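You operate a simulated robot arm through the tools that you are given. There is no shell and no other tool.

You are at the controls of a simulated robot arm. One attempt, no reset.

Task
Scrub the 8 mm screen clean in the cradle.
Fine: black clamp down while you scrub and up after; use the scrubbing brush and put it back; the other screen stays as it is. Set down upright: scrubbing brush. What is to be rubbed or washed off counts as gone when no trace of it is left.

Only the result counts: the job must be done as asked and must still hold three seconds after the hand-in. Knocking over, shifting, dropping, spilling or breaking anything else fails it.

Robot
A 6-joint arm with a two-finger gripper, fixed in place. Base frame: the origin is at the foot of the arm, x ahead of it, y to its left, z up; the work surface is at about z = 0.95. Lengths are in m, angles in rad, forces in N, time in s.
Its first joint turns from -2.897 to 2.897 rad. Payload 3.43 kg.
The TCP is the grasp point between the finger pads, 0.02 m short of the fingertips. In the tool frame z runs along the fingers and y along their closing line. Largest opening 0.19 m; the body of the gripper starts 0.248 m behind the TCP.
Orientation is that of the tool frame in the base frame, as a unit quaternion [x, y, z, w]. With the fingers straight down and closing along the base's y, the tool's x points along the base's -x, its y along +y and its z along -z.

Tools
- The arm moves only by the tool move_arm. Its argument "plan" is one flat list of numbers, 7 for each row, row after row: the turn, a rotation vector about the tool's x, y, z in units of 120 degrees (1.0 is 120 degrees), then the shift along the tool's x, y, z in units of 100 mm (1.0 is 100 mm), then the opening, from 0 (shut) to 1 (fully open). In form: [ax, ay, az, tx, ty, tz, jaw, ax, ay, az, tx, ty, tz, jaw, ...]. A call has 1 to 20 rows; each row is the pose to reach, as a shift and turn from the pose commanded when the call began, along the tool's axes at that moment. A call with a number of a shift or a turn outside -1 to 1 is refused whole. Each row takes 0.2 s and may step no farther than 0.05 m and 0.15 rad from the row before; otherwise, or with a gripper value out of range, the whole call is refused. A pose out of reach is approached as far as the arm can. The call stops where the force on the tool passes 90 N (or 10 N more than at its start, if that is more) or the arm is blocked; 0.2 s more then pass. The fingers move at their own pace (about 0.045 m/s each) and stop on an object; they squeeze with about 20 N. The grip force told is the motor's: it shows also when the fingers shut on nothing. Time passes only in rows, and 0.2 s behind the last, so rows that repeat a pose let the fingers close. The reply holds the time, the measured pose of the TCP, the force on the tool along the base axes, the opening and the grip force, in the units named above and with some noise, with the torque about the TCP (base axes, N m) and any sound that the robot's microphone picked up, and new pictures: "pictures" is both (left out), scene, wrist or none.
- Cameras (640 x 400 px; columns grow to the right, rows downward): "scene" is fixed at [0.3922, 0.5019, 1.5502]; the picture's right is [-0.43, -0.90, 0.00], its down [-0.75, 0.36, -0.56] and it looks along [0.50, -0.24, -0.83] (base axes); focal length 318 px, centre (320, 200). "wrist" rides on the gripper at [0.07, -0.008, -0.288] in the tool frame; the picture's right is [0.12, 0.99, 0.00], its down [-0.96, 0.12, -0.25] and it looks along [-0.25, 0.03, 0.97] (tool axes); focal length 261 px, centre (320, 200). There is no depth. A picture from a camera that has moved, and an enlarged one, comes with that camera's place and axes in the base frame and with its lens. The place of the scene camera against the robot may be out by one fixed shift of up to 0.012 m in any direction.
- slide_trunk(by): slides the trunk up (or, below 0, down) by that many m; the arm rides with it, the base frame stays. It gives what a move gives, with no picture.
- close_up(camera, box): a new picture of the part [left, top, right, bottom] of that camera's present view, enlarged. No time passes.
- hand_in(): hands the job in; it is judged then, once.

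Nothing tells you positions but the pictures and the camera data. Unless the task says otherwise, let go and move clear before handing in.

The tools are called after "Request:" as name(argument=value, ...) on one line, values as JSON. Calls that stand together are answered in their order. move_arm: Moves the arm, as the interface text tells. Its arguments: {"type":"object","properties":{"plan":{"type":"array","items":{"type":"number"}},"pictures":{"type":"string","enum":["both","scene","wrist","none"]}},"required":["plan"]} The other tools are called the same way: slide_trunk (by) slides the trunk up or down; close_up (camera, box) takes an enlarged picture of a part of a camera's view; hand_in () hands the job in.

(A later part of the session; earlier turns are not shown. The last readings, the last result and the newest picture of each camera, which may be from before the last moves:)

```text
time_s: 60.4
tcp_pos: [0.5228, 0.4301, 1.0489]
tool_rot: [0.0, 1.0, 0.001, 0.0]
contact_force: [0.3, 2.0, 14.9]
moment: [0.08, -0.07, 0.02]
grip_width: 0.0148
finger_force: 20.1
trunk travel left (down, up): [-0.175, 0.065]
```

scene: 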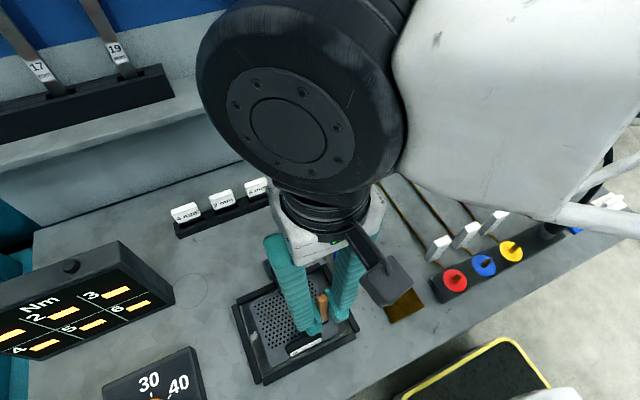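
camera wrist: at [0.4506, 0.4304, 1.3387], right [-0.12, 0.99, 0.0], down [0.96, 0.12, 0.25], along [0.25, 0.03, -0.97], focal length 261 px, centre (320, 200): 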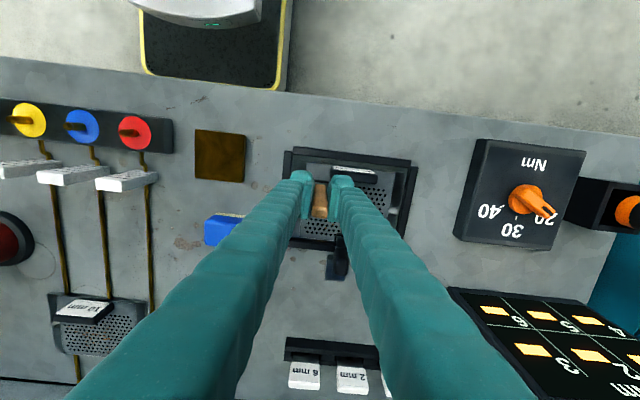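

Request:
move_arm(plan=[0, 0, 0, 0, 0.1, 0, 0, 0, 0, 0, 0, 0.2, 0, 0, 0, 0, 0, 0, 0.3, 0, 0, 0, 0, 0, 0, 0.4, 0, 0], pictures="none")

Request:
move_arm(plan=[0, 0, 0, 0, 0.1, 0, 0, 0, 0, 0, 0, 0.2, 0, 0, 0, 0, 0, 0, 0.3, 0, 0, 0, 0, 0, 0, 0.4, 0, 0, 0, 0, 0, 0, 0.5, 0, 0, 0, 0, 0, 0, 0.6, 0, 0, 0, 0, 0, 0, 0.68, 0, 0], pictures="both")

Request:
close_up(camera="wrist", box=[210, 130, 420, 250])

Request:
close_up(camera="scene", box=[250, 260, 350, 360])

```text
time_s: 61.4
tcp_pos: [0.522, 0.4711, 1.047]
tool_rot: [0.0, 1.0, 0.001, 0.001]
contact_force: [0.4, 0.2, -0.3]
moment: [0.04, 0.05, 0.0]
grip_width: 0.0146
finger_force: 20.3
trunk travel left (down, up): [-0.175, 0.065]
```

```text
time_s: 63.0
tcp_pos: [0.5204, 0.5372, 1.0474]
tool_rot: [-0.001, 1.0, 0.0, 0.001]
contact_force: [0.8, -1.3, 5.1]
moment: [-0.02, 0.03, 0.0]
grip_width: 0.0146
finger_force: 20.1
trunk travel left (down, up): [-0.175, 0.065]
camera wrist: at [0.451, 0.53, 1.3359], right [-0.12, 0.99, 0.0], down [0.96, 0.12, 0.25], along [0.25, 0.03, -0.97], focal length 261 px, centre (320, 200)
```

scene: 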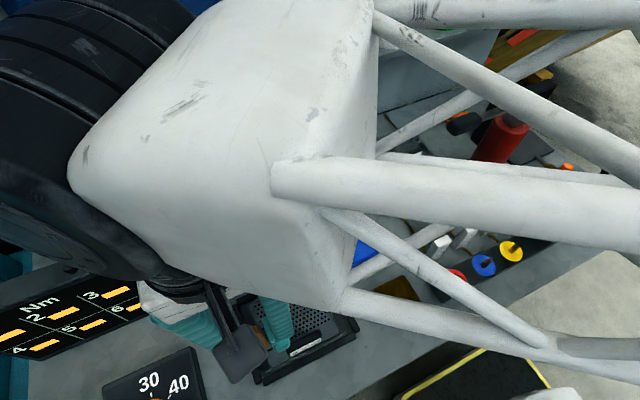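
wrist: 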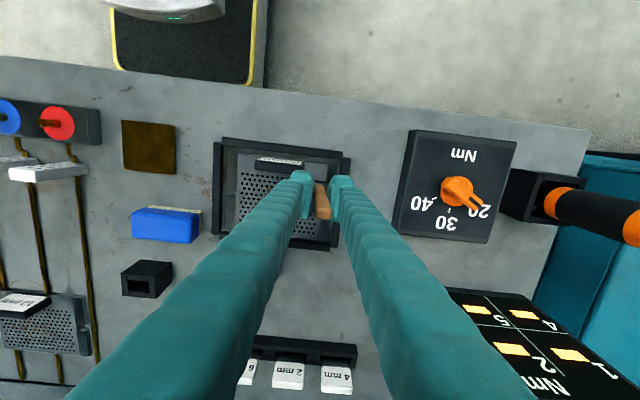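

```text
3.05 times, centred on (315, 190) of wrist
camera zoom: at [0.451, 0.53, 1.3359], right [-0.12, 0.99, 0.0], down [0.96, 0.12, 0.25], along [0.25, 0.03, -0.97], focal length 794 px, centre (335, 230)
```

zoom: 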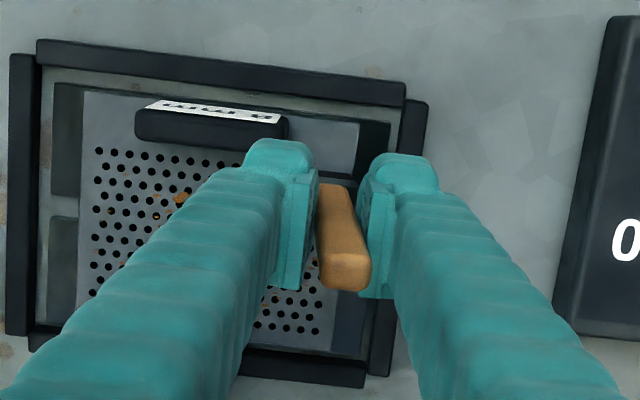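

```text
4.00 times, centred on (300, 310) of scene
camera zoom: at [0.3922, 0.5019, 1.5502], right [-0.43, -0.9, 0.0], down [-0.75, 0.36, -0.56], along [0.5, -0.24, -0.83], focal length 1271 px, centre (400, -240)
```

zoom: 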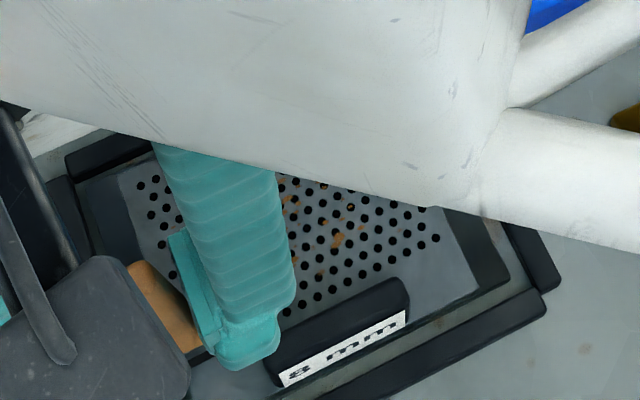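

Let me look at the track just scrubbed to see whether the spots came off.

Request:
close_up(camera="wrist", box=[228, 160, 298, 230])

Request:
close_up(camera="scene", box=[300, 300, 350, 345])

```text
5.71 times, centred on (263, 195) of wrist
camera zoom: at [0.451, 0.53, 1.3359], right [-0.12, 0.99, 0.0], down [0.96, 0.12, 0.25], along [0.25, 0.03, -0.97], focal length 1489 px, centre (646, 229)
```

zoom: 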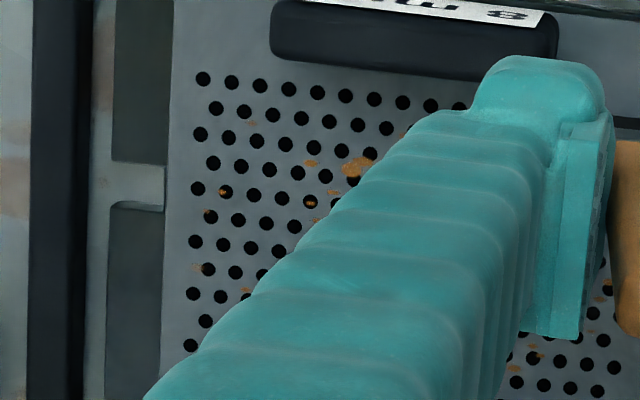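

```text
8.89 times, centred on (325, 322) of scene
camera zoom: at [0.3922, 0.5019, 1.5502], right [-0.43, -0.9, 0.0], down [-0.75, 0.36, -0.56], along [0.5, -0.24, -0.83], focal length 2825 px, centre (276, -889)
```

zoom: 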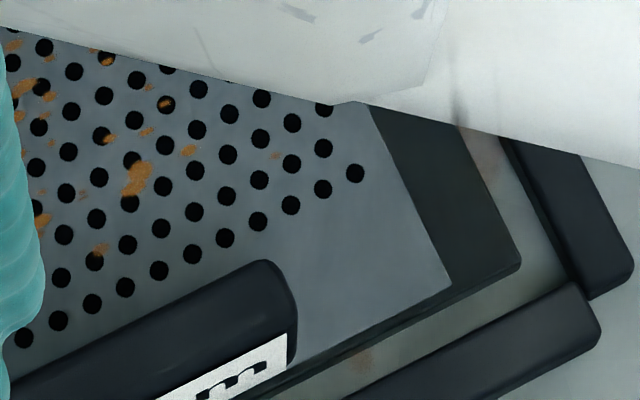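

The spots are still there: the brush slides up in the pads and loses contact when moved sideways. The ferrule is wider than the handle, so if I push straight down the brush will slide up until the fingertips rest on the ferrule's shoulders, giving a firm, low hold. I do that over a clear part of the screen.

Request:
move_arm(plan=[0, 0, 0, 0, 0, -0.04, 0, 0, 0, 0, -0.15, -0.03, -0.04, 0, 0, 0, 0, -0.3, -0.06, -0.04, 0, 0, 0, 0, -0.45, -0.08, -0.04, 0, 0, 0, 0, -0.45, -0.08, 0, 0, 0, 0, 0, -0.45, -0.08, 0.03, 0, 0, 0, 0, -0.45, -0.08, 0.06, 0, 0, 0, 0, -0.45, -0.08, 0.08, 0, 0, 0, 0, -0.45, -0.08, 0.1, 0], pictures="none")

Request:
move_arm(plan=[0, 0, 0, 0, 0, 0.02, 0, 0, 0, 0, 0, 0, 0.04, 0, 0, 0, 0, 0, 0, 0.05, 0], pictures="wrist")

Request:
close_up(camera="wrist", box=[240, 110, 390, 240])

Request:
close_up(camera="scene", box=[230, 250, 350, 350])

```text
time_s: 65.0
tcp_pos: [0.5683, 0.5304, 1.0379]
tool_rot: [0.001, 1.0, 0.0, 0.0]
contact_force: [1.2, -2.3, 13.6]
moment: [-0.07, -0.11, 0.0]
grip_width: 0.0146
finger_force: 20.6
trunk travel left (down, up): [-0.175, 0.065]
```

```text
time_s: 65.8
tcp_pos: [0.5677, 0.53, 1.0342]
tool_rot: [0.001, 1.0, 0.0, 0.0]
contact_force: [0.5, -2.6, 13.8]
moment: [-0.04, 0.05, 0.0]
grip_width: 0.0146
finger_force: 20.5
trunk travel left (down, up): [-0.175, 0.065]
camera wrist: at [0.4977, 0.5219, 1.3215], right [-0.12, 0.99, 0.0], down [0.96, 0.12, 0.25], along [0.25, 0.03, -0.97], focal length 261 px, centre (320, 200)
```

wrist: 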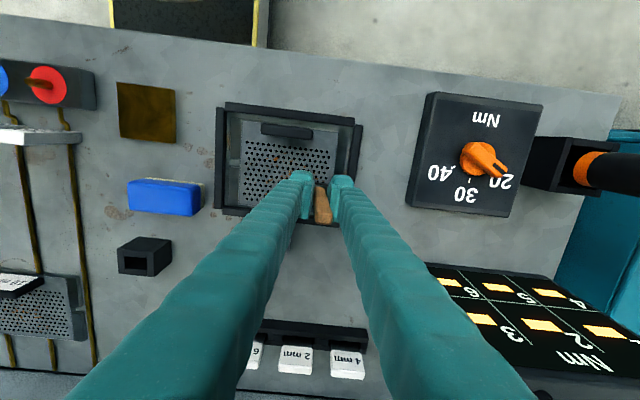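

```text
3.08 times, centred on (315, 175) of wrist
camera zoom: at [0.4977, 0.5219, 1.3215], right [-0.12, 0.99, 0.0], down [0.96, 0.12, 0.25], along [0.25, 0.03, -0.97], focal length 802 px, centre (335, 277)
```

zoom: 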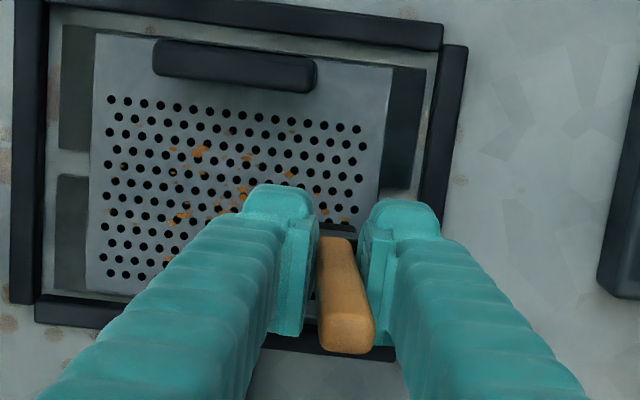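

```text
4.00 times, centred on (290, 300) of scene
camera zoom: at [0.3922, 0.5019, 1.5502], right [-0.43, -0.9, 0.0], down [-0.75, 0.36, -0.56], along [0.5, -0.24, -0.83], focal length 1271 px, centre (440, -200)
```

zoom: 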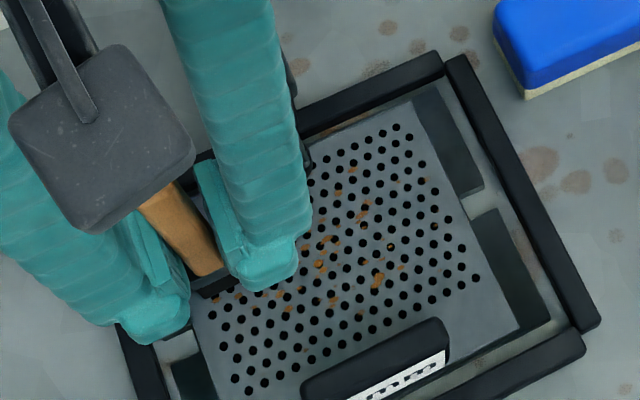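

The brush is sliding up as intended (constant 14 N). Continuing down until the fingertips land on the ferrule.

Request:
move_arm(plan=[0, 0, 0, 0, 0, 0.015, 0, 0, 0, 0, 0, 0, 0.03, 0, 0, 0, 0, 0, 0, 0.045, 0, 0, 0, 0, 0, 0, 0.06, 0], pictures="none")

Request:
move_arm(plan=[0, 0, 0, 0, 0, 0.01, 0, 0, 0, 0, 0, 0, 0.02, 0, 0, 0, 0, 0, 0, 0.03, 0], pictures="none")

```text
time_s: 66.8
tcp_pos: [0.5682, 0.5306, 1.029]
tool_rot: [0.0, 1.0, 0.001, 0.0]
contact_force: [-0.2, -3.5, 14.4]
moment: [-0.08, 0.0, 0.0]
grip_width: 0.0148
finger_force: 20.2
trunk travel left (down, up): [-0.175, 0.065]
```

```text
time_s: 67.6
tcp_pos: [0.5693, 0.529, 1.0245]
tool_rot: [0.0, 1.0, 0.0, 0.0]
contact_force: [0.2, -3.5, 13.9]
moment: [-0.05, 0.0, 0.01]
grip_width: 0.0145
finger_force: 19.8
trunk travel left (down, up): [-0.175, 0.065]
```

Request:
move_arm(plan=[0, 0, 0, 0, 0, 0.01, 0, 0, 0, 0, 0, 0, 0.02, 0], pictures="none")

Request:
move_arm(plan=[0, 0, 0, 0, 0, 0.01, 0, 0, 0, 0, 0, 0, 0.015, 0], pictures="none")

Request:
close_up(camera="scene", box=[230, 270, 310, 340])

```text
time_s: 68.2
tcp_pos: [0.5686, 0.5294, 1.0226]
tool_rot: [-0.001, 1.0, 0.0, 0.001]
contact_force: [-0.3, -3.3, 12.8]
moment: [-0.06, -0.01, 0.01]
grip_width: 0.0148
finger_force: 20.1
trunk travel left (down, up): [-0.175, 0.065]
```

```text
time_s: 68.8
tcp_pos: [0.5685, 0.5297, 1.0209]
tool_rot: [0.0, 1.0, 0.0, 0.001]
contact_force: [1.6, -2.5, 11.1]
moment: [-0.01, -0.14, -0.03]
grip_width: 0.0145
finger_force: 19.8
trunk travel left (down, up): [-0.175, 0.065]
```

```text
5.71 times, centred on (270, 305) of scene
camera zoom: at [0.3922, 0.5019, 1.5502], right [-0.43, -0.9, 0.0], down [-0.75, 0.36, -0.56], along [0.5, -0.24, -0.83], focal length 1816 px, centre (606, -400)
```

zoom: 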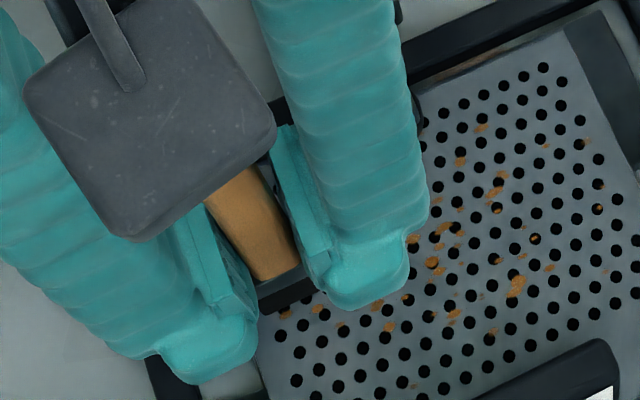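

Request:
move_arm(plan=[0, 0, 0, 0, 0, 0.01, 0, 0, 0, 0, 0, 0, 0.01, 0], pictures="none")

Request:
move_arm(plan=[0, 0, 0, 0, 0, 0.01, 0, 0, 0, 0, 0, 0, 0.01, 0], pictures="none")

```text
time_s: 69.4
tcp_pos: [0.5678, 0.5283, 1.0203]
tool_rot: [0.0, 1.0, 0.0, 0.0]
contact_force: [2.8, -0.6, 13.4]
moment: [-0.05, -0.17, -0.01]
grip_width: 0.0146
finger_force: 19.7
trunk travel left (down, up): [-0.175, 0.065]
```

```text
time_s: 70.0
tcp_pos: [0.5678, 0.5302, 1.0189]
tool_rot: [0.0, 1.0, 0.001, 0.0]
contact_force: [0.0, -3.0, 13.1]
moment: [-0.03, -0.03, 0.01]
grip_width: 0.0146
finger_force: 20.2
trunk travel left (down, up): [-0.175, 0.065]
```

Request:
move_arm(plan=[0, 0, 0, 0, 0, 0.01, 0, 0, 0, 0, 0, 0, 0.015, 0], pictures="none")

Request:
move_arm(plan=[0, 0, 0, 0, 0, 0.01, 0, 0, 0, 0, 0, 0, 0.01, 0], pictures="none")

Request:
close_up(camera="scene", box=[240, 285, 300, 335])

```text
time_s: 70.6
tcp_pos: [0.567, 0.5307, 1.016]
tool_rot: [-0.001, 1.0, 0.0, 0.0]
contact_force: [0.4, -3.7, 14.0]
moment: [-0.04, 0.04, -0.01]
grip_width: 0.0147
finger_force: 19.8
trunk travel left (down, up): [-0.175, 0.065]
```

```text
time_s: 71.2
tcp_pos: [0.568, 0.5295, 1.0174]
tool_rot: [0.0, 1.0, 0.0, 0.0]
contact_force: [-2.3, -2.9, 13.2]
moment: [-0.05, 0.11, 0.01]
grip_width: 0.0144
finger_force: 20.0
trunk travel left (down, up): [-0.175, 0.065]
```

```text
8.00 times, centred on (270, 310) of scene
camera zoom: at [0.3922, 0.5019, 1.5502], right [-0.43, -0.9, 0.0], down [-0.75, 0.36, -0.56], along [0.5, -0.24, -0.83], focal length 2542 px, centre (720, -680)
```

zoom: 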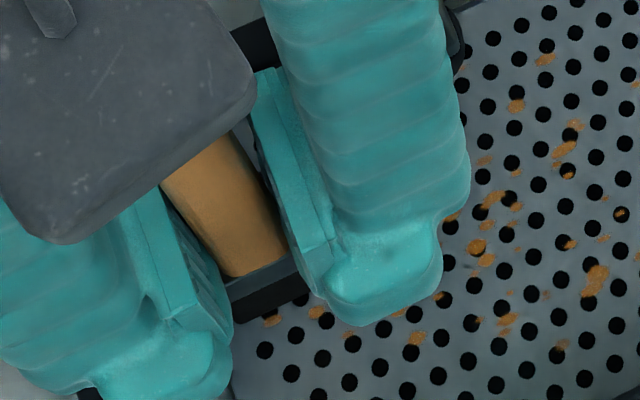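

Request:
move_arm(plan=[0, 0, 0, 0, 0, 0.01, 0, 0, 0, 0, 0, 0, 0.01, 0], pictures="none")

Request:
move_arm(plan=[0, 0, 0, 0, 0, 0.01, 0, 0, 0, 0, 0, 0, 0.01, 0], pictures="none")

Request:
close_up(camera="wrist", box=[290, 150, 360, 220])

```text
time_s: 71.8
tcp_pos: [0.5671, 0.5305, 1.0151]
tool_rot: [0.001, 1.0, 0.0, 0.0]
contact_force: [0.4, -1.2, 13.7]
moment: [-0.03, -0.05, 0.02]
grip_width: 0.0145
finger_force: 20.0
trunk travel left (down, up): [-0.175, 0.065]
```

```text
time_s: 72.4
tcp_pos: [0.5674, 0.531, 1.0122]
tool_rot: [0.0, 1.0, 0.0, 0.0]
contact_force: [0.3, -0.1, 14.9]
moment: [0.05, -0.02, 0.01]
grip_width: 0.0145
finger_force: 20.2
trunk travel left (down, up): [-0.175, 0.065]
```

```text
5.71 times, centred on (325, 185) of wrist
camera zoom: at [0.4973, 0.5217, 1.3013], right [-0.12, 0.99, 0.0], down [0.96, 0.12, 0.25], along [0.25, 0.03, -0.97], focal length 1489 px, centre (291, 286)
```

zoom: 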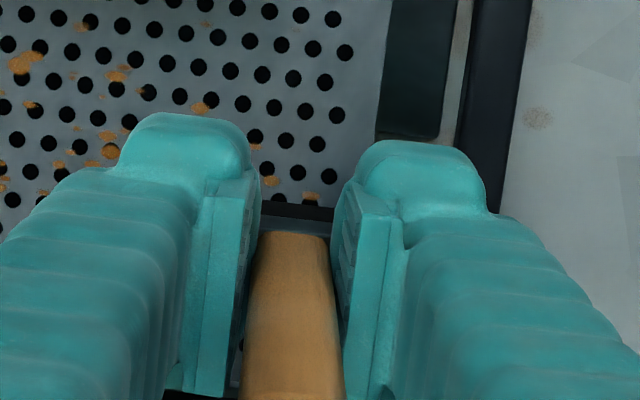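

The grip is now much lower (about 5 cm above the bristle tips), so the brush should hold better. Test stroke along −y here, watching the force.

Request:
move_arm(plan=[0, 0, 0, 0, -0.08, 0, 0, 0, 0, 0, 0, -0.16, 0, 0, 0, 0, 0, 0, -0.24, 0, 0], pictures="none")

Request:
move_arm(plan=[0, 0, 0, 0, -0.08, 0, 0, 0, 0, 0, 0, -0.16, 0, 0, 0, 0, 0, 0, -0.24, 0, 0], pictures="both")

Request:
close_up(camera="scene", box=[240, 265, 320, 345])

Request:
close_up(camera="wrist", box=[270, 100, 400, 220])

```text
time_s: 73.2
tcp_pos: [0.569, 0.5053, 1.014]
tool_rot: [0.0, 1.0, -0.001, -0.001]
contact_force: [0.0, 0.4, 0.1]
moment: [-0.04, -0.01, -0.01]
grip_width: 0.0146
finger_force: 20.0
trunk travel left (down, up): [-0.175, 0.065]
```

```text
time_s: 74.0
tcp_pos: [0.5682, 0.4827, 1.0142]
tool_rot: [0.001, 1.0, 0.0, 0.0]
contact_force: [0.4, -0.7, -1.1]
moment: [-0.06, -0.02, 0.01]
grip_width: 0.0145
finger_force: 20.2
trunk travel left (down, up): [-0.175, 0.065]
camera wrist: at [0.4974, 0.4742, 1.3018], right [-0.12, 0.99, 0.0], down [0.96, 0.11, 0.25], along [0.25, 0.03, -0.97], focal length 261 px, centre (320, 200)
```

scene: 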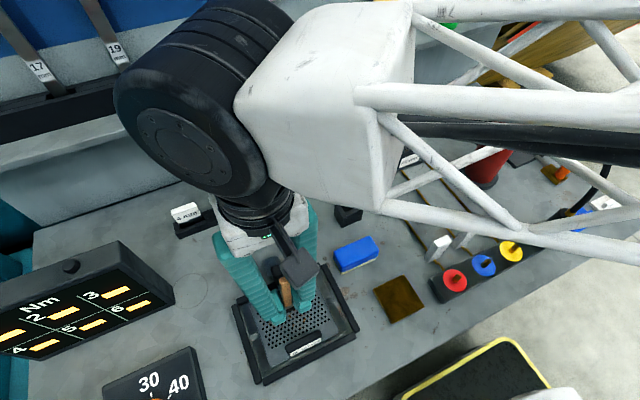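
wrist: 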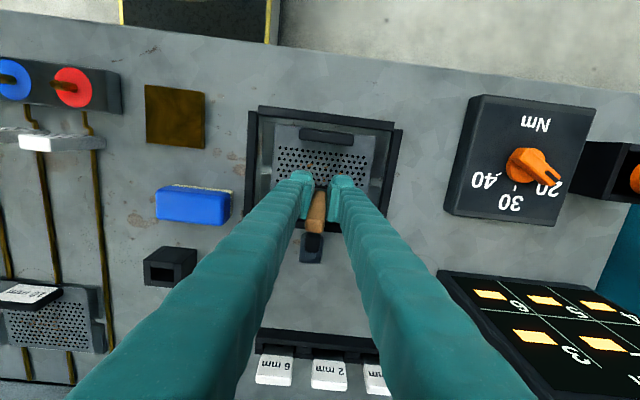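

```text
5.00 times, centred on (280, 305) of scene
camera zoom: at [0.3922, 0.5019, 1.5502], right [-0.43, -0.9, 0.0], down [-0.75, 0.36, -0.56], along [0.5, -0.24, -0.83], focal length 1589 px, centre (520, -325)
```

zoom: 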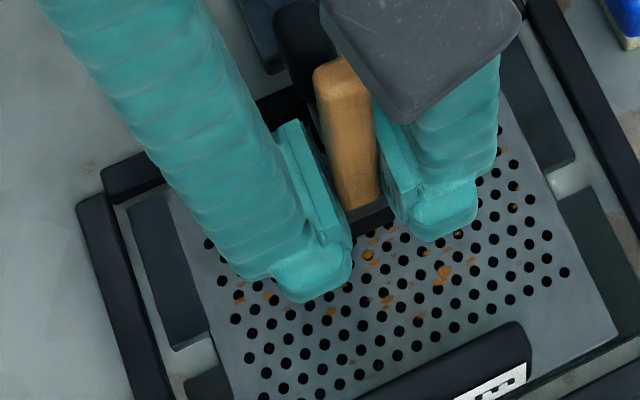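

```text
3.33 times, centred on (335, 160) of wrist
camera zoom: at [0.4974, 0.4742, 1.3018], right [-0.12, 0.99, 0.0], down [0.96, 0.11, 0.25], along [0.25, 0.03, -0.97], focal length 869 px, centre (270, 333)
```

zoom: 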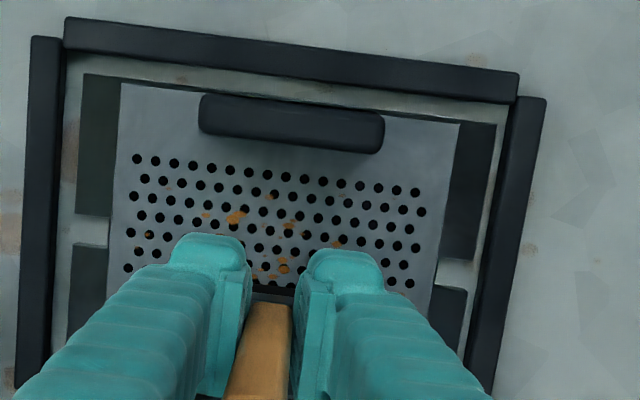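

Lateral motion still makes the brush creep up in the pads, so I do need the positive stop on the ferrule. I return to a free spot and keep pressing down until the fingertips bear on it.

Request:
move_arm(plan=[0, 0, 0, 0, 0, -0.03, 0, 0, 0, 0, 0.04, 0.15, -0.03, 0, 0, 0, 0, 0.08, 0.3, -0.03, 0, 0, 0, 0, 0.1, 0.42, -0.03, 0, 0, 0, 0, 0.1, 0.42, 0, 0, 0, 0, 0, 0.1, 0.42, 0.01, 0, 0, 0, 0, 0.1, 0.42, 0.02, 0, 0, 0, 0, 0.1, 0.42, 0.03, 0], pictures="none")

Request:
move_arm(plan=[0, 0, 0, 0, 0, 0.01, 0, 0, 0, 0, 0, 0, 0.02, 0], pictures="none")

Request:
move_arm(plan=[0, 0, 0, 0, 0, 0.01, 0, 0, 0, 0, 0, 0, 0.01, 0], pictures="both")

Request:
close_up(camera="scene", box=[250, 290, 300, 335])

```text
time_s: 75.8
tcp_pos: [0.5593, 0.5244, 1.0098]
tool_rot: [0.0, 1.0, 0.001, 0.001]
contact_force: [-1.5, 3.8, 15.7]
moment: [0.02, 0.03, 0.03]
grip_width: 0.0146
finger_force: 20.2
trunk travel left (down, up): [-0.175, 0.065]
```

```text
time_s: 76.4
tcp_pos: [0.5582, 0.5238, 1.0101]
tool_rot: [0.0, 1.0, 0.0, 0.0]
contact_force: [-1.0, 4.4, 13.8]
moment: [0.06, 0.01, 0.01]
grip_width: 0.0147
finger_force: 19.8
trunk travel left (down, up): [-0.175, 0.065]
```

```text
time_s: 77.0
tcp_pos: [0.5585, 0.5231, 1.0091]
tool_rot: [0.0, 1.0, 0.001, 0.0]
contact_force: [-1.1, 5.0, 13.5]
moment: [0.05, 0.04, 0.0]
grip_width: 0.0148
finger_force: 20.0
trunk travel left (down, up): [-0.175, 0.065]
camera wrist: at [0.4883, 0.5151, 1.2965], right [-0.12, 0.99, 0.0], down [0.96, 0.12, 0.25], along [0.25, 0.03, -0.97], focal length 261 px, centre (320, 200)
```

scene: 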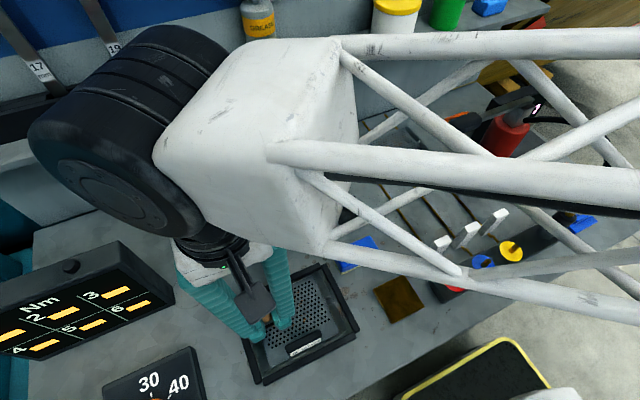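
wrist: 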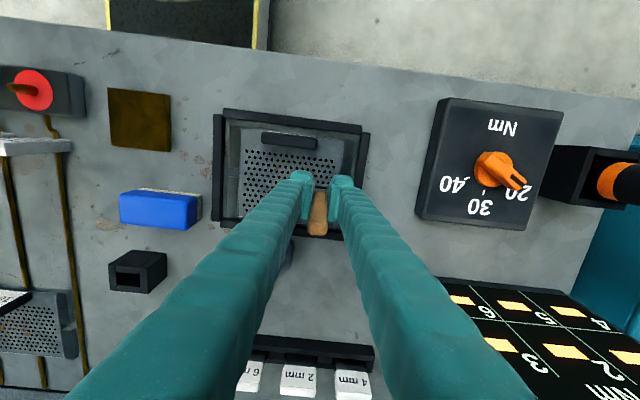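

```text
8.89 times, centred on (275, 312) of scene
camera zoom: at [0.3922, 0.5019, 1.5502], right [-0.43, -0.9, 0.0], down [-0.75, 0.36, -0.56], along [0.5, -0.24, -0.83], focal length 2825 px, centre (720, -800)
```

zoom: 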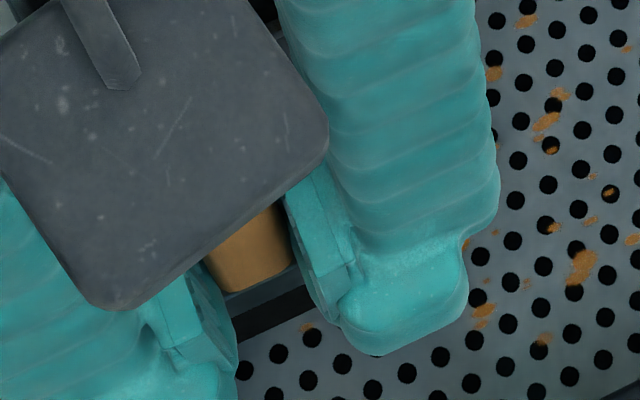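

Request:
move_arm(plan=[0, 0, 0, 0, 0, 0.01, 0, 0, 0, 0, 0, 0, 0.015, 0], pictures="none")

Request:
move_arm(plan=[0, 0, 0, 0, 0, 0.01, 0, 0, 0, 0, 0, 0, 0.015, 0], pictures="none")

Request:
move_arm(plan=[0, 0, 0, 0, 0, 0.01, 0, 0, 0, 0, 0, 0, 0.01, 0], pictures="none")

```text
time_s: 77.6
tcp_pos: [0.5589, 0.5245, 1.0067]
tool_rot: [-0.001, 1.0, 0.0, -0.001]
contact_force: [0.1, 2.8, 14.2]
moment: [0.04, 0.02, -0.02]
grip_width: 0.0147
finger_force: 20.0
trunk travel left (down, up): [-0.175, 0.065]
```

```text
time_s: 78.2
tcp_pos: [0.5581, 0.5237, 1.0046]
tool_rot: [0.001, 1.0, 0.0, 0.0]
contact_force: [3.2, 0.9, 14.2]
moment: [0.01, -0.14, 0.0]
grip_width: 0.0144
finger_force: 20.2
trunk travel left (down, up): [-0.175, 0.065]
```

```text
time_s: 78.8
tcp_pos: [0.5568, 0.5251, 1.0033]
tool_rot: [0.0, 1.0, 0.0, 0.0]
contact_force: [3.3, 2.4, 12.9]
moment: [0.02, -0.15, -0.01]
grip_width: 0.0145
finger_force: 19.9
trunk travel left (down, up): [-0.175, 0.065]
```

Pressing further would bring the fingertips too low near the tag and clamp, so this isn't the way. I'll lift off, look at what has been cleaned so far, and then rethink the grip.

Request:
move_arm(plan=[0, 0, 0, 0, 0, -0.1, 0, 0, 0, 0, 0, 0, -0.4, 0, 0, 0, 0, 0.2, 0.1, -0.8, 0, 0, 0, 0, 0.5, 0.2, -1.0, 0, 0, 0, 0, 0.8, 0.2, -1.0, 0, 0, 0, 0, 0.8, 0.2, -1.0, 0], pictures="both")

Request:
close_up(camera="wrist", box=[200, 180, 340, 290])

Request:
close_up(camera="scene", box=[230, 250, 370, 390])

```text
time_s: 80.2
tcp_pos: [0.4783, 0.5433, 1.1024]
tool_rot: [0.0, 1.0, 0.001, 0.0]
contact_force: [-0.3, 0.5, 0.3]
moment: [0.03, -0.01, 0.05]
grip_width: 0.0144
finger_force: 20.0
trunk travel left (down, up): [-0.175, 0.065]
camera wrist: at [0.4064, 0.5345, 1.3905], right [-0.12, 0.99, 0.0], down [0.96, 0.11, 0.25], along [0.25, 0.03, -0.97], focal length 261 px, centre (320, 200)
```

scene: 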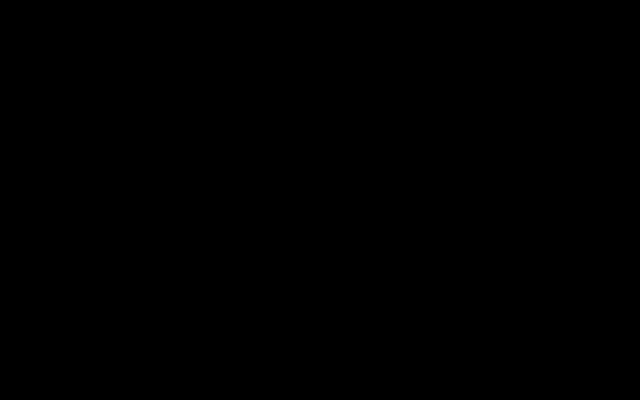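
wrist: 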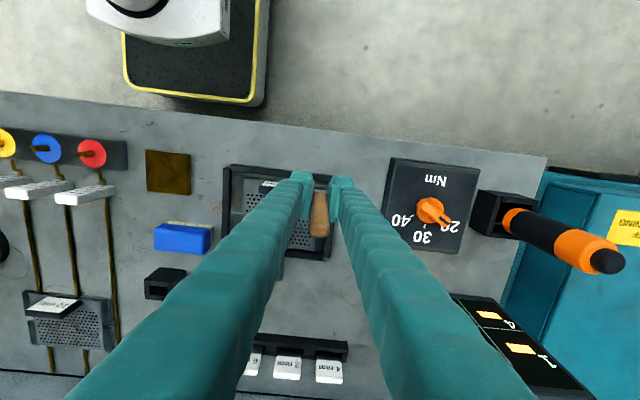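

```text
3.64 times, centred on (270, 235) of wrist
camera zoom: at [0.4064, 0.5345, 1.3905], right [-0.12, 0.99, 0.0], down [0.96, 0.11, 0.25], along [0.25, 0.03, -0.97], focal length 948 px, centre (502, 73)
```

zoom: 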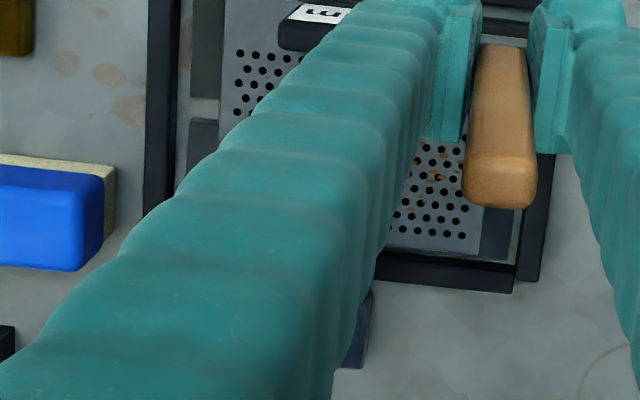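

```text
2.86 times, centred on (300, 320) of scene
camera zoom: at [0.3922, 0.5019, 1.5502], right [-0.43, -0.9, 0.0], down [-0.75, 0.36, -0.56], along [0.5, -0.24, -0.83], focal length 908 px, centre (377, -143)
```

zoom: 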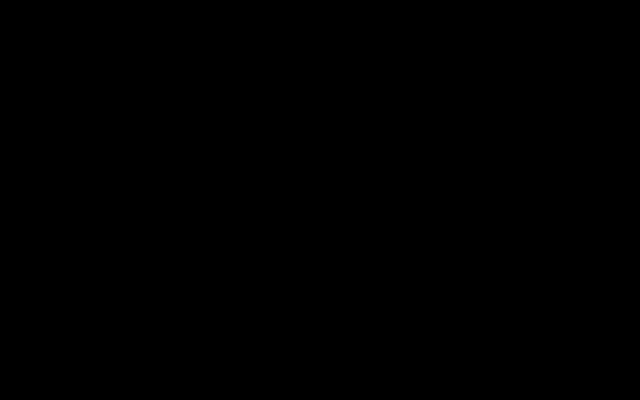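

The arm blocks the scene camera here. I'll move to the +x/−y side, where both cameras can see the screen.

Request:
move_arm(plan=[0, 0, 0, -0.3, -0.2, -0.1, 0, 0, 0, 0, -0.6, -0.4, -0.1, 0, 0, 0, 0, -0.85, -0.6, -0.1, 0, 0, 0, 0, -1.0, -0.8, -0.1, 0, 0, 0, 0, -1.0, -1.0, -0.1, 0], pictures="none")

Request:
move_arm(plan=[0, 0, 0, -0.3, -0.1, 0, 0, 0, 0, 0, -0.6, -0.2, 0, 0, 0, 0, 0, -0.9, -0.4, 0, 0, 0, 0, 0, -1.0, -0.4, 0, 0, 0, 0, 0, -1.0, -0.4, 0, 0], pictures="both")

Request:
close_up(camera="scene", box=[250, 275, 345, 365])

Request:
close_up(camera="wrist", box=[260, 30, 460, 180])

Request:
close_up(camera="wrist", box=[280, 140, 360, 220])

```text
time_s: 81.4
tcp_pos: [0.5762, 0.4449, 1.1134]
tool_rot: [0.0, 1.0, 0.0, 0.0]
contact_force: [0.5, -0.1, -0.7]
moment: [-0.13, 0.05, 0.01]
grip_width: 0.0148
finger_force: 20.1
trunk travel left (down, up): [-0.175, 0.065]
```

```text
time_s: 82.6
tcp_pos: [0.6768, 0.4036, 1.1147]
tool_rot: [0.001, 1.0, 0.0, -0.001]
contact_force: [-0.5, 0.0, -0.4]
moment: [0.02, 0.03, -0.01]
grip_width: 0.0145
finger_force: 20.2
trunk travel left (down, up): [-0.175, 0.065]
camera wrist: at [0.6065, 0.3955, 1.4025], right [-0.12, 0.99, 0.0], down [0.96, 0.12, 0.25], along [0.25, 0.03, -0.97], focal length 261 px, centre (320, 200)
```

scene: 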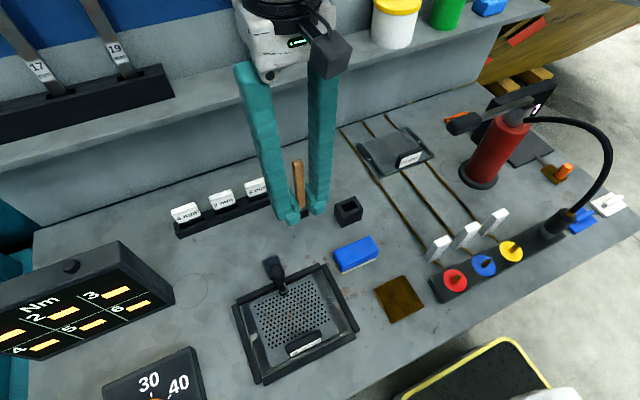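
wrist: 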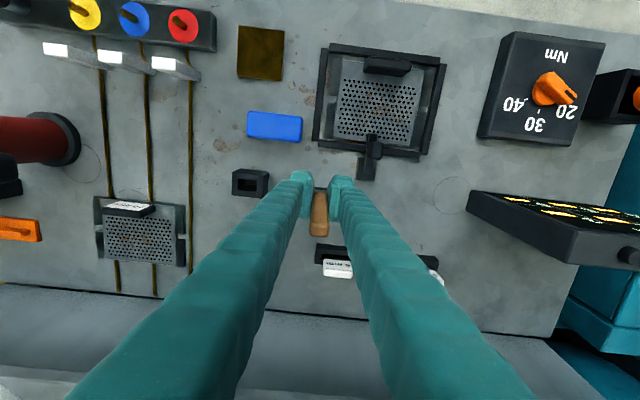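

```text
4.44 times, centred on (298, 320) of scene
camera zoom: at [0.3922, 0.5019, 1.5502], right [-0.43, -0.9, 0.0], down [-0.75, 0.36, -0.56], along [0.5, -0.24, -0.83], focal length 1412 px, centre (420, -333)
```

zoom: 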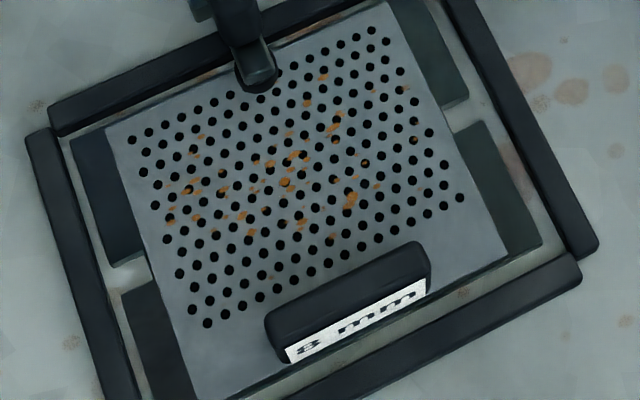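

```text
2.67 times, centred on (360, 105) of wrist
camera zoom: at [0.6065, 0.3955, 1.4025], right [-0.12, 0.99, 0.0], down [0.96, 0.12, 0.25], along [0.25, 0.03, -0.97], focal length 695 px, centre (213, 453)
```

zoom: 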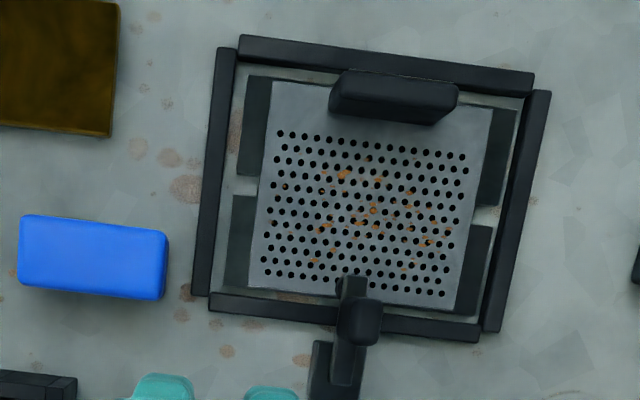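

```text
5.00 times, centred on (320, 180) of wrist
camera zoom: at [0.6065, 0.3955, 1.4025], right [-0.12, 0.99, 0.0], down [0.96, 0.12, 0.25], along [0.25, 0.03, -0.97], focal length 1303 px, centre (320, 300)
```

zoom: 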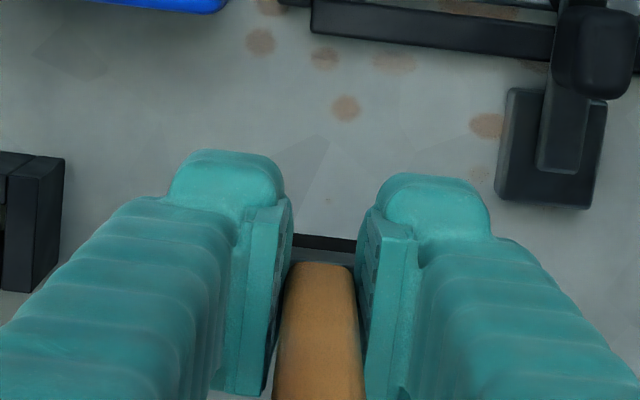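

Nothing has come off yet, so contact must be kept under load while moving. With the present low grip the area around x ≈ 0.55 is free of obstacles for the fingers; I'll test there with steady pressure and slight continuous lowering during the stroke.

Request:
move_arm(plan=[0, 0, 0, 0.2, 0.25, 0, 0, 0, 0, 0, 0.4, 0.5, 0, 0, 0, 0, 0, 0.6, 0.75, 0, 0, 0, 0, 0, 0.8, 1.0, 0, 0, 0, 0, 0, 1.0, 1.0, 0, 0], pictures="none")

Request:
move_arm(plan=[0, 0, 0, 0.15, 0.15, 0.3, 0, 0, 0, 0, 0.27, 0.27, 0.6, 0, 0, 0, 0, 0.27, 0.27, 0.9, 0, 0, 0, 0, 0.27, 0.27, 1.0, 0, 0, 0, 0, 0.27, 0.27, 1.0, 0], pictures="none")

Request:
move_arm(plan=[0, 0, 0, 0, 0, 0.05, 0, 0, 0, 0, 0, 0, 0.09, 0, 0, 0, 0, 0, 0, 0.1, 0, 0, 0, 0, 0, 0, 0.11, 0], pictures="none")

```text
time_s: 83.8
tcp_pos: [0.5755, 0.503, 1.1147]
tool_rot: [0.0, 1.0, 0.001, 0.0]
contact_force: [0.7, -0.1, -1.4]
moment: [-0.05, 0.18, -0.02]
grip_width: 0.0145
finger_force: 20.3
trunk travel left (down, up): [-0.175, 0.065]
```

```text
time_s: 85.0
tcp_pos: [0.5487, 0.5326, 1.0123]
tool_rot: [0.0, 1.0, 0.0, 0.0]
contact_force: [0.2, 0.2, -0.6]
moment: [0.0, -0.01, -0.01]
grip_width: 0.0145
finger_force: 19.6
trunk travel left (down, up): [-0.175, 0.065]
```

```text
time_s: 86.0
tcp_pos: [0.5503, 0.5314, 1.0045]
tool_rot: [0.0, 1.0, 0.001, 0.0]
contact_force: [-2.2, 1.8, 13.6]
moment: [0.03, 0.07, 0.0]
grip_width: 0.0146
finger_force: 20.0
trunk travel left (down, up): [-0.175, 0.065]
```

Request:
move_arm(plan=[0, 0, 0, 0, -0.1, 0.003, 0, 0, 0, 0, 0, -0.2, 0.006, 0, 0, 0, 0, 0, -0.3, 0.009, 0, 0, 0, 0, 0, -0.4, 0.012, 0], pictures="none")

Request:
move_arm(plan=[0, 0, 0, 0, -0.1, 0.003, 0, 0, 0, 0, 0, -0.2, 0.006, 0, 0, 0, 0, 0, -0.3, 0.009, 0, 0, 0, 0, 0, -0.4, 0.012, 0, 0, 0, 0, 0, -0.5, 0.015, 0, 0, 0, 0, 0, -0.6, 0.018, 0], pictures="both")

Request:
close_up(camera="scene", box=[250, 275, 345, 365])

Request:
close_up(camera="wrist", box=[280, 90, 440, 220])

```text
time_s: 87.0
tcp_pos: [0.5516, 0.4902, 1.0028]
tool_rot: [0.0, 1.0, 0.0, 0.0]
contact_force: [-0.9, 1.0, 7.8]
moment: [0.0, 0.02, 0.02]
grip_width: 0.0144
finger_force: 20.1
trunk travel left (down, up): [-0.175, 0.065]
```

```text
time_s: 88.4
tcp_pos: [0.5503, 0.4328, 1.0008]
tool_rot: [-0.001, 1.0, 0.0, 0.0]
contact_force: [0.6, 3.5, 19.6]
moment: [0.03, -0.04, 0.03]
grip_width: 0.0148
finger_force: 19.8
trunk travel left (down, up): [-0.175, 0.065]
camera wrist: at [0.4794, 0.4238, 1.289], right [-0.12, 0.99, 0.0], down [0.96, 0.12, 0.25], along [0.25, 0.03, -0.97], focal length 261 px, centre (320, 200)
```

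scene: 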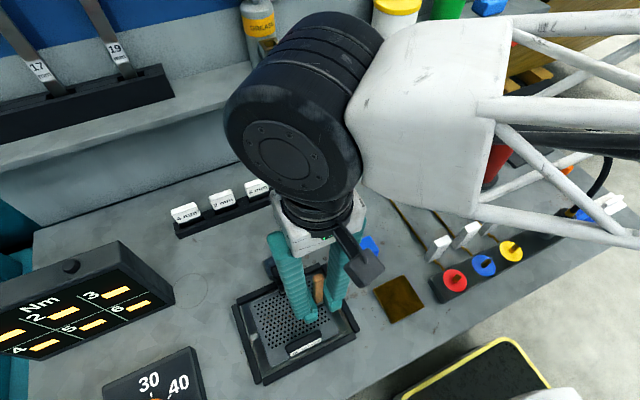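
wrist: 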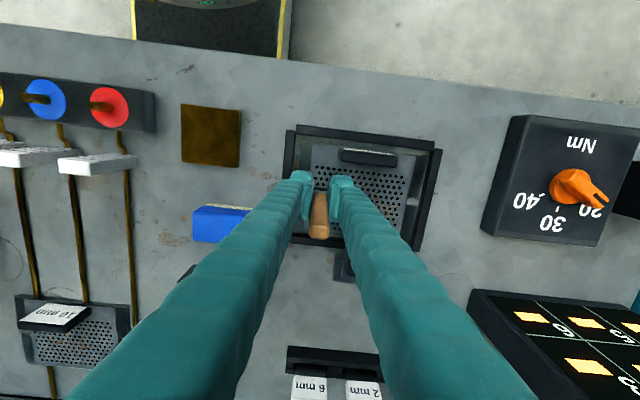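

```text
4.44 times, centred on (298, 320) of scene
camera zoom: at [0.3922, 0.5019, 1.5502], right [-0.43, -0.9, 0.0], down [-0.75, 0.36, -0.56], along [0.5, -0.24, -0.83], focal length 1412 px, centre (420, -333)
```

zoom: 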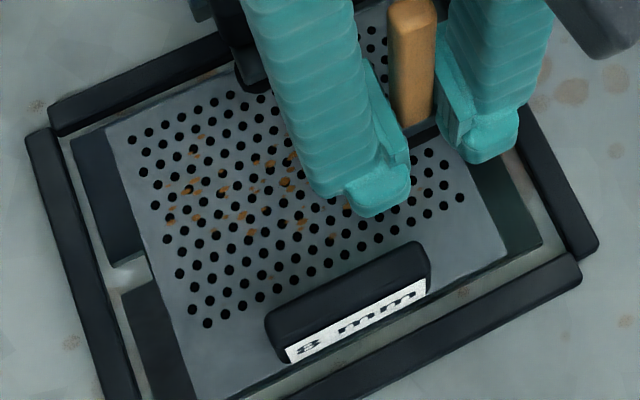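

```text
3.08 times, centred on (360, 155) of wrist
camera zoom: at [0.4794, 0.4238, 1.289], right [-0.12, 0.99, 0.0], down [0.96, 0.12, 0.25], along [0.25, 0.03, -0.97], focal length 802 px, centre (197, 338)
```

zoom: 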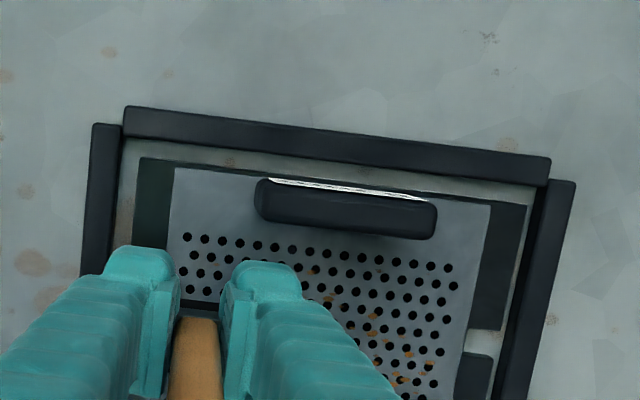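

Contact is now held through the stroke (8–20 N) and some spots look fainter. Return stroke along the same track at constant height.

Request:
move_arm(plan=[0, 0, 0, 0, 0.1, 0, 0, 0, 0, 0, 0, 0.2, 0, 0, 0, 0, 0, 0, 0.3, 0, 0, 0, 0, 0, 0, 0.4, 0, 0, 0, 0, 0, 0, 0.5, 0, 0], pictures="none")

Request:
move_arm(plan=[0, 0, 0, 0, 0.1, 0, 0, 0, 0, 0, 0, 0.2, 0, 0, 0, 0, 0, 0, 0.3, 0, 0, 0, 0, 0, 0, 0.4, 0, 0, 0, 0, 0, 0, 0.5, 0, 0], pictures="wrist")

Request:
close_up(camera="wrist", box=[210, 90, 370, 220])

Request:
close_up(camera="scene", box=[250, 275, 345, 365])

```text
time_s: 89.6
tcp_pos: [0.55, 0.4826, 1.0022]
tool_rot: [0.0, 1.0, 0.0, -0.001]
contact_force: [0.7, -1.0, 2.4]
moment: [0.06, 0.0, -0.01]
grip_width: 0.0147
finger_force: 20.0
trunk travel left (down, up): [-0.175, 0.065]
```

```text
time_s: 90.8
tcp_pos: [0.5513, 0.5291, 1.0]
tool_rot: [0.0, 1.0, 0.0, 0.001]
contact_force: [-0.2, -4.6, 16.7]
moment: [-0.05, -0.04, 0.0]
grip_width: 0.0146
finger_force: 20.2
trunk travel left (down, up): [-0.175, 0.065]
camera wrist: at [0.48, 0.5216, 1.2886], right [-0.12, 0.99, 0.0], down [0.96, 0.11, 0.25], along [0.25, 0.03, -0.97], focal length 261 px, centre (320, 200)
```

wrist: 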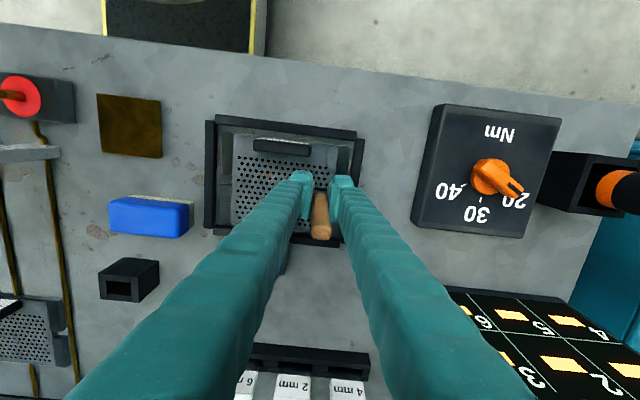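

```text
3.08 times, centred on (290, 155) of wrist
camera zoom: at [0.48, 0.5216, 1.2886], right [-0.12, 0.99, 0.0], down [0.96, 0.11, 0.25], along [0.25, 0.03, -0.97], focal length 802 px, centre (412, 338)
```

zoom: 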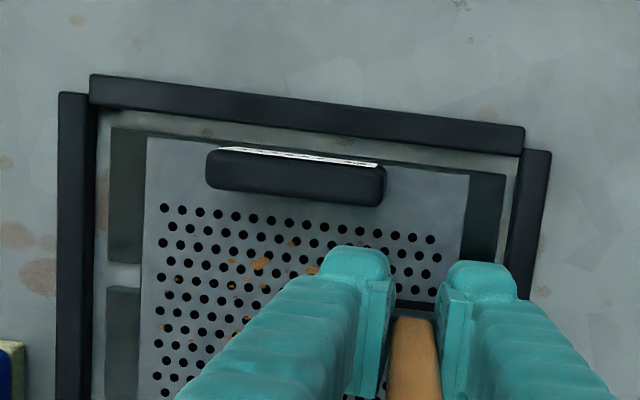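

```text
4.44 times, centred on (298, 320) of scene
camera zoom: at [0.3922, 0.5019, 1.5502], right [-0.43, -0.9, 0.0], down [-0.75, 0.36, -0.56], along [0.5, -0.24, -0.83], focal length 1412 px, centre (420, -333)
```

zoom: 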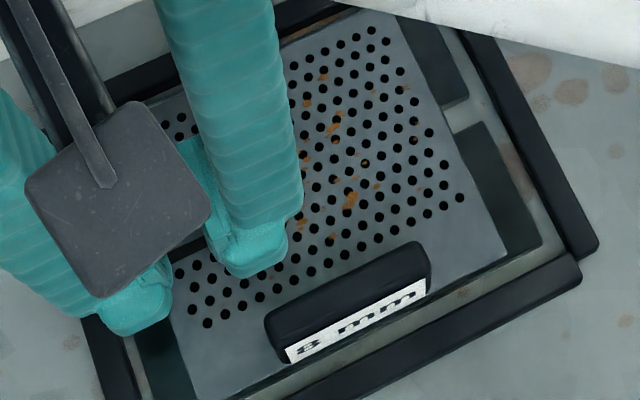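

Pressure varies from 2 N mid-track to 17–20 N at the ends. Let me zoom in on spots within this track to see how they respond.

Request:
close_up(camera="wrist", box=[225, 140, 305, 210])

Request:
close_up(camera="scene", box=[315, 285, 350, 325])

```text
5.71 times, centred on (265, 175) of wrist
camera zoom: at [0.48, 0.5216, 1.2886], right [-0.12, 0.99, 0.0], down [0.96, 0.11, 0.25], along [0.25, 0.03, -0.97], focal length 1489 px, centre (634, 343)
```

zoom: 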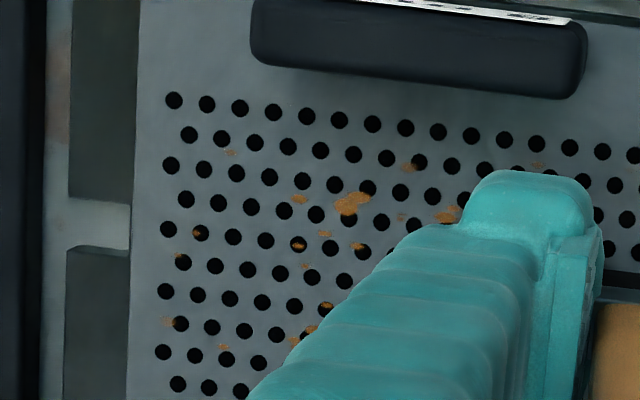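

```text
10.00 times, centred on (332, 305) of scene
camera zoom: at [0.3922, 0.5019, 1.5502], right [-0.43, -0.9, 0.0], down [-0.75, 0.36, -0.56], along [0.5, -0.24, -0.83], focal length 3178 px, centre (195, -850)
```

zoom: 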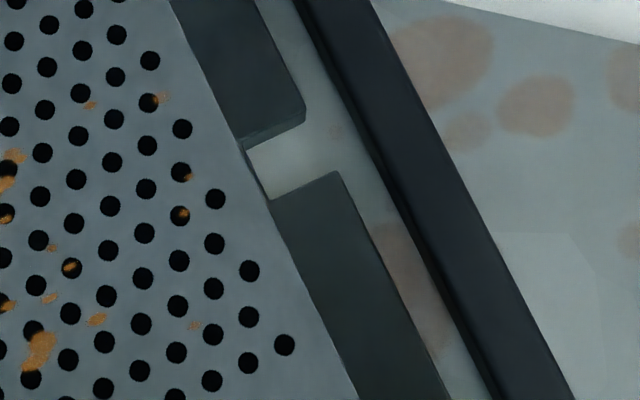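

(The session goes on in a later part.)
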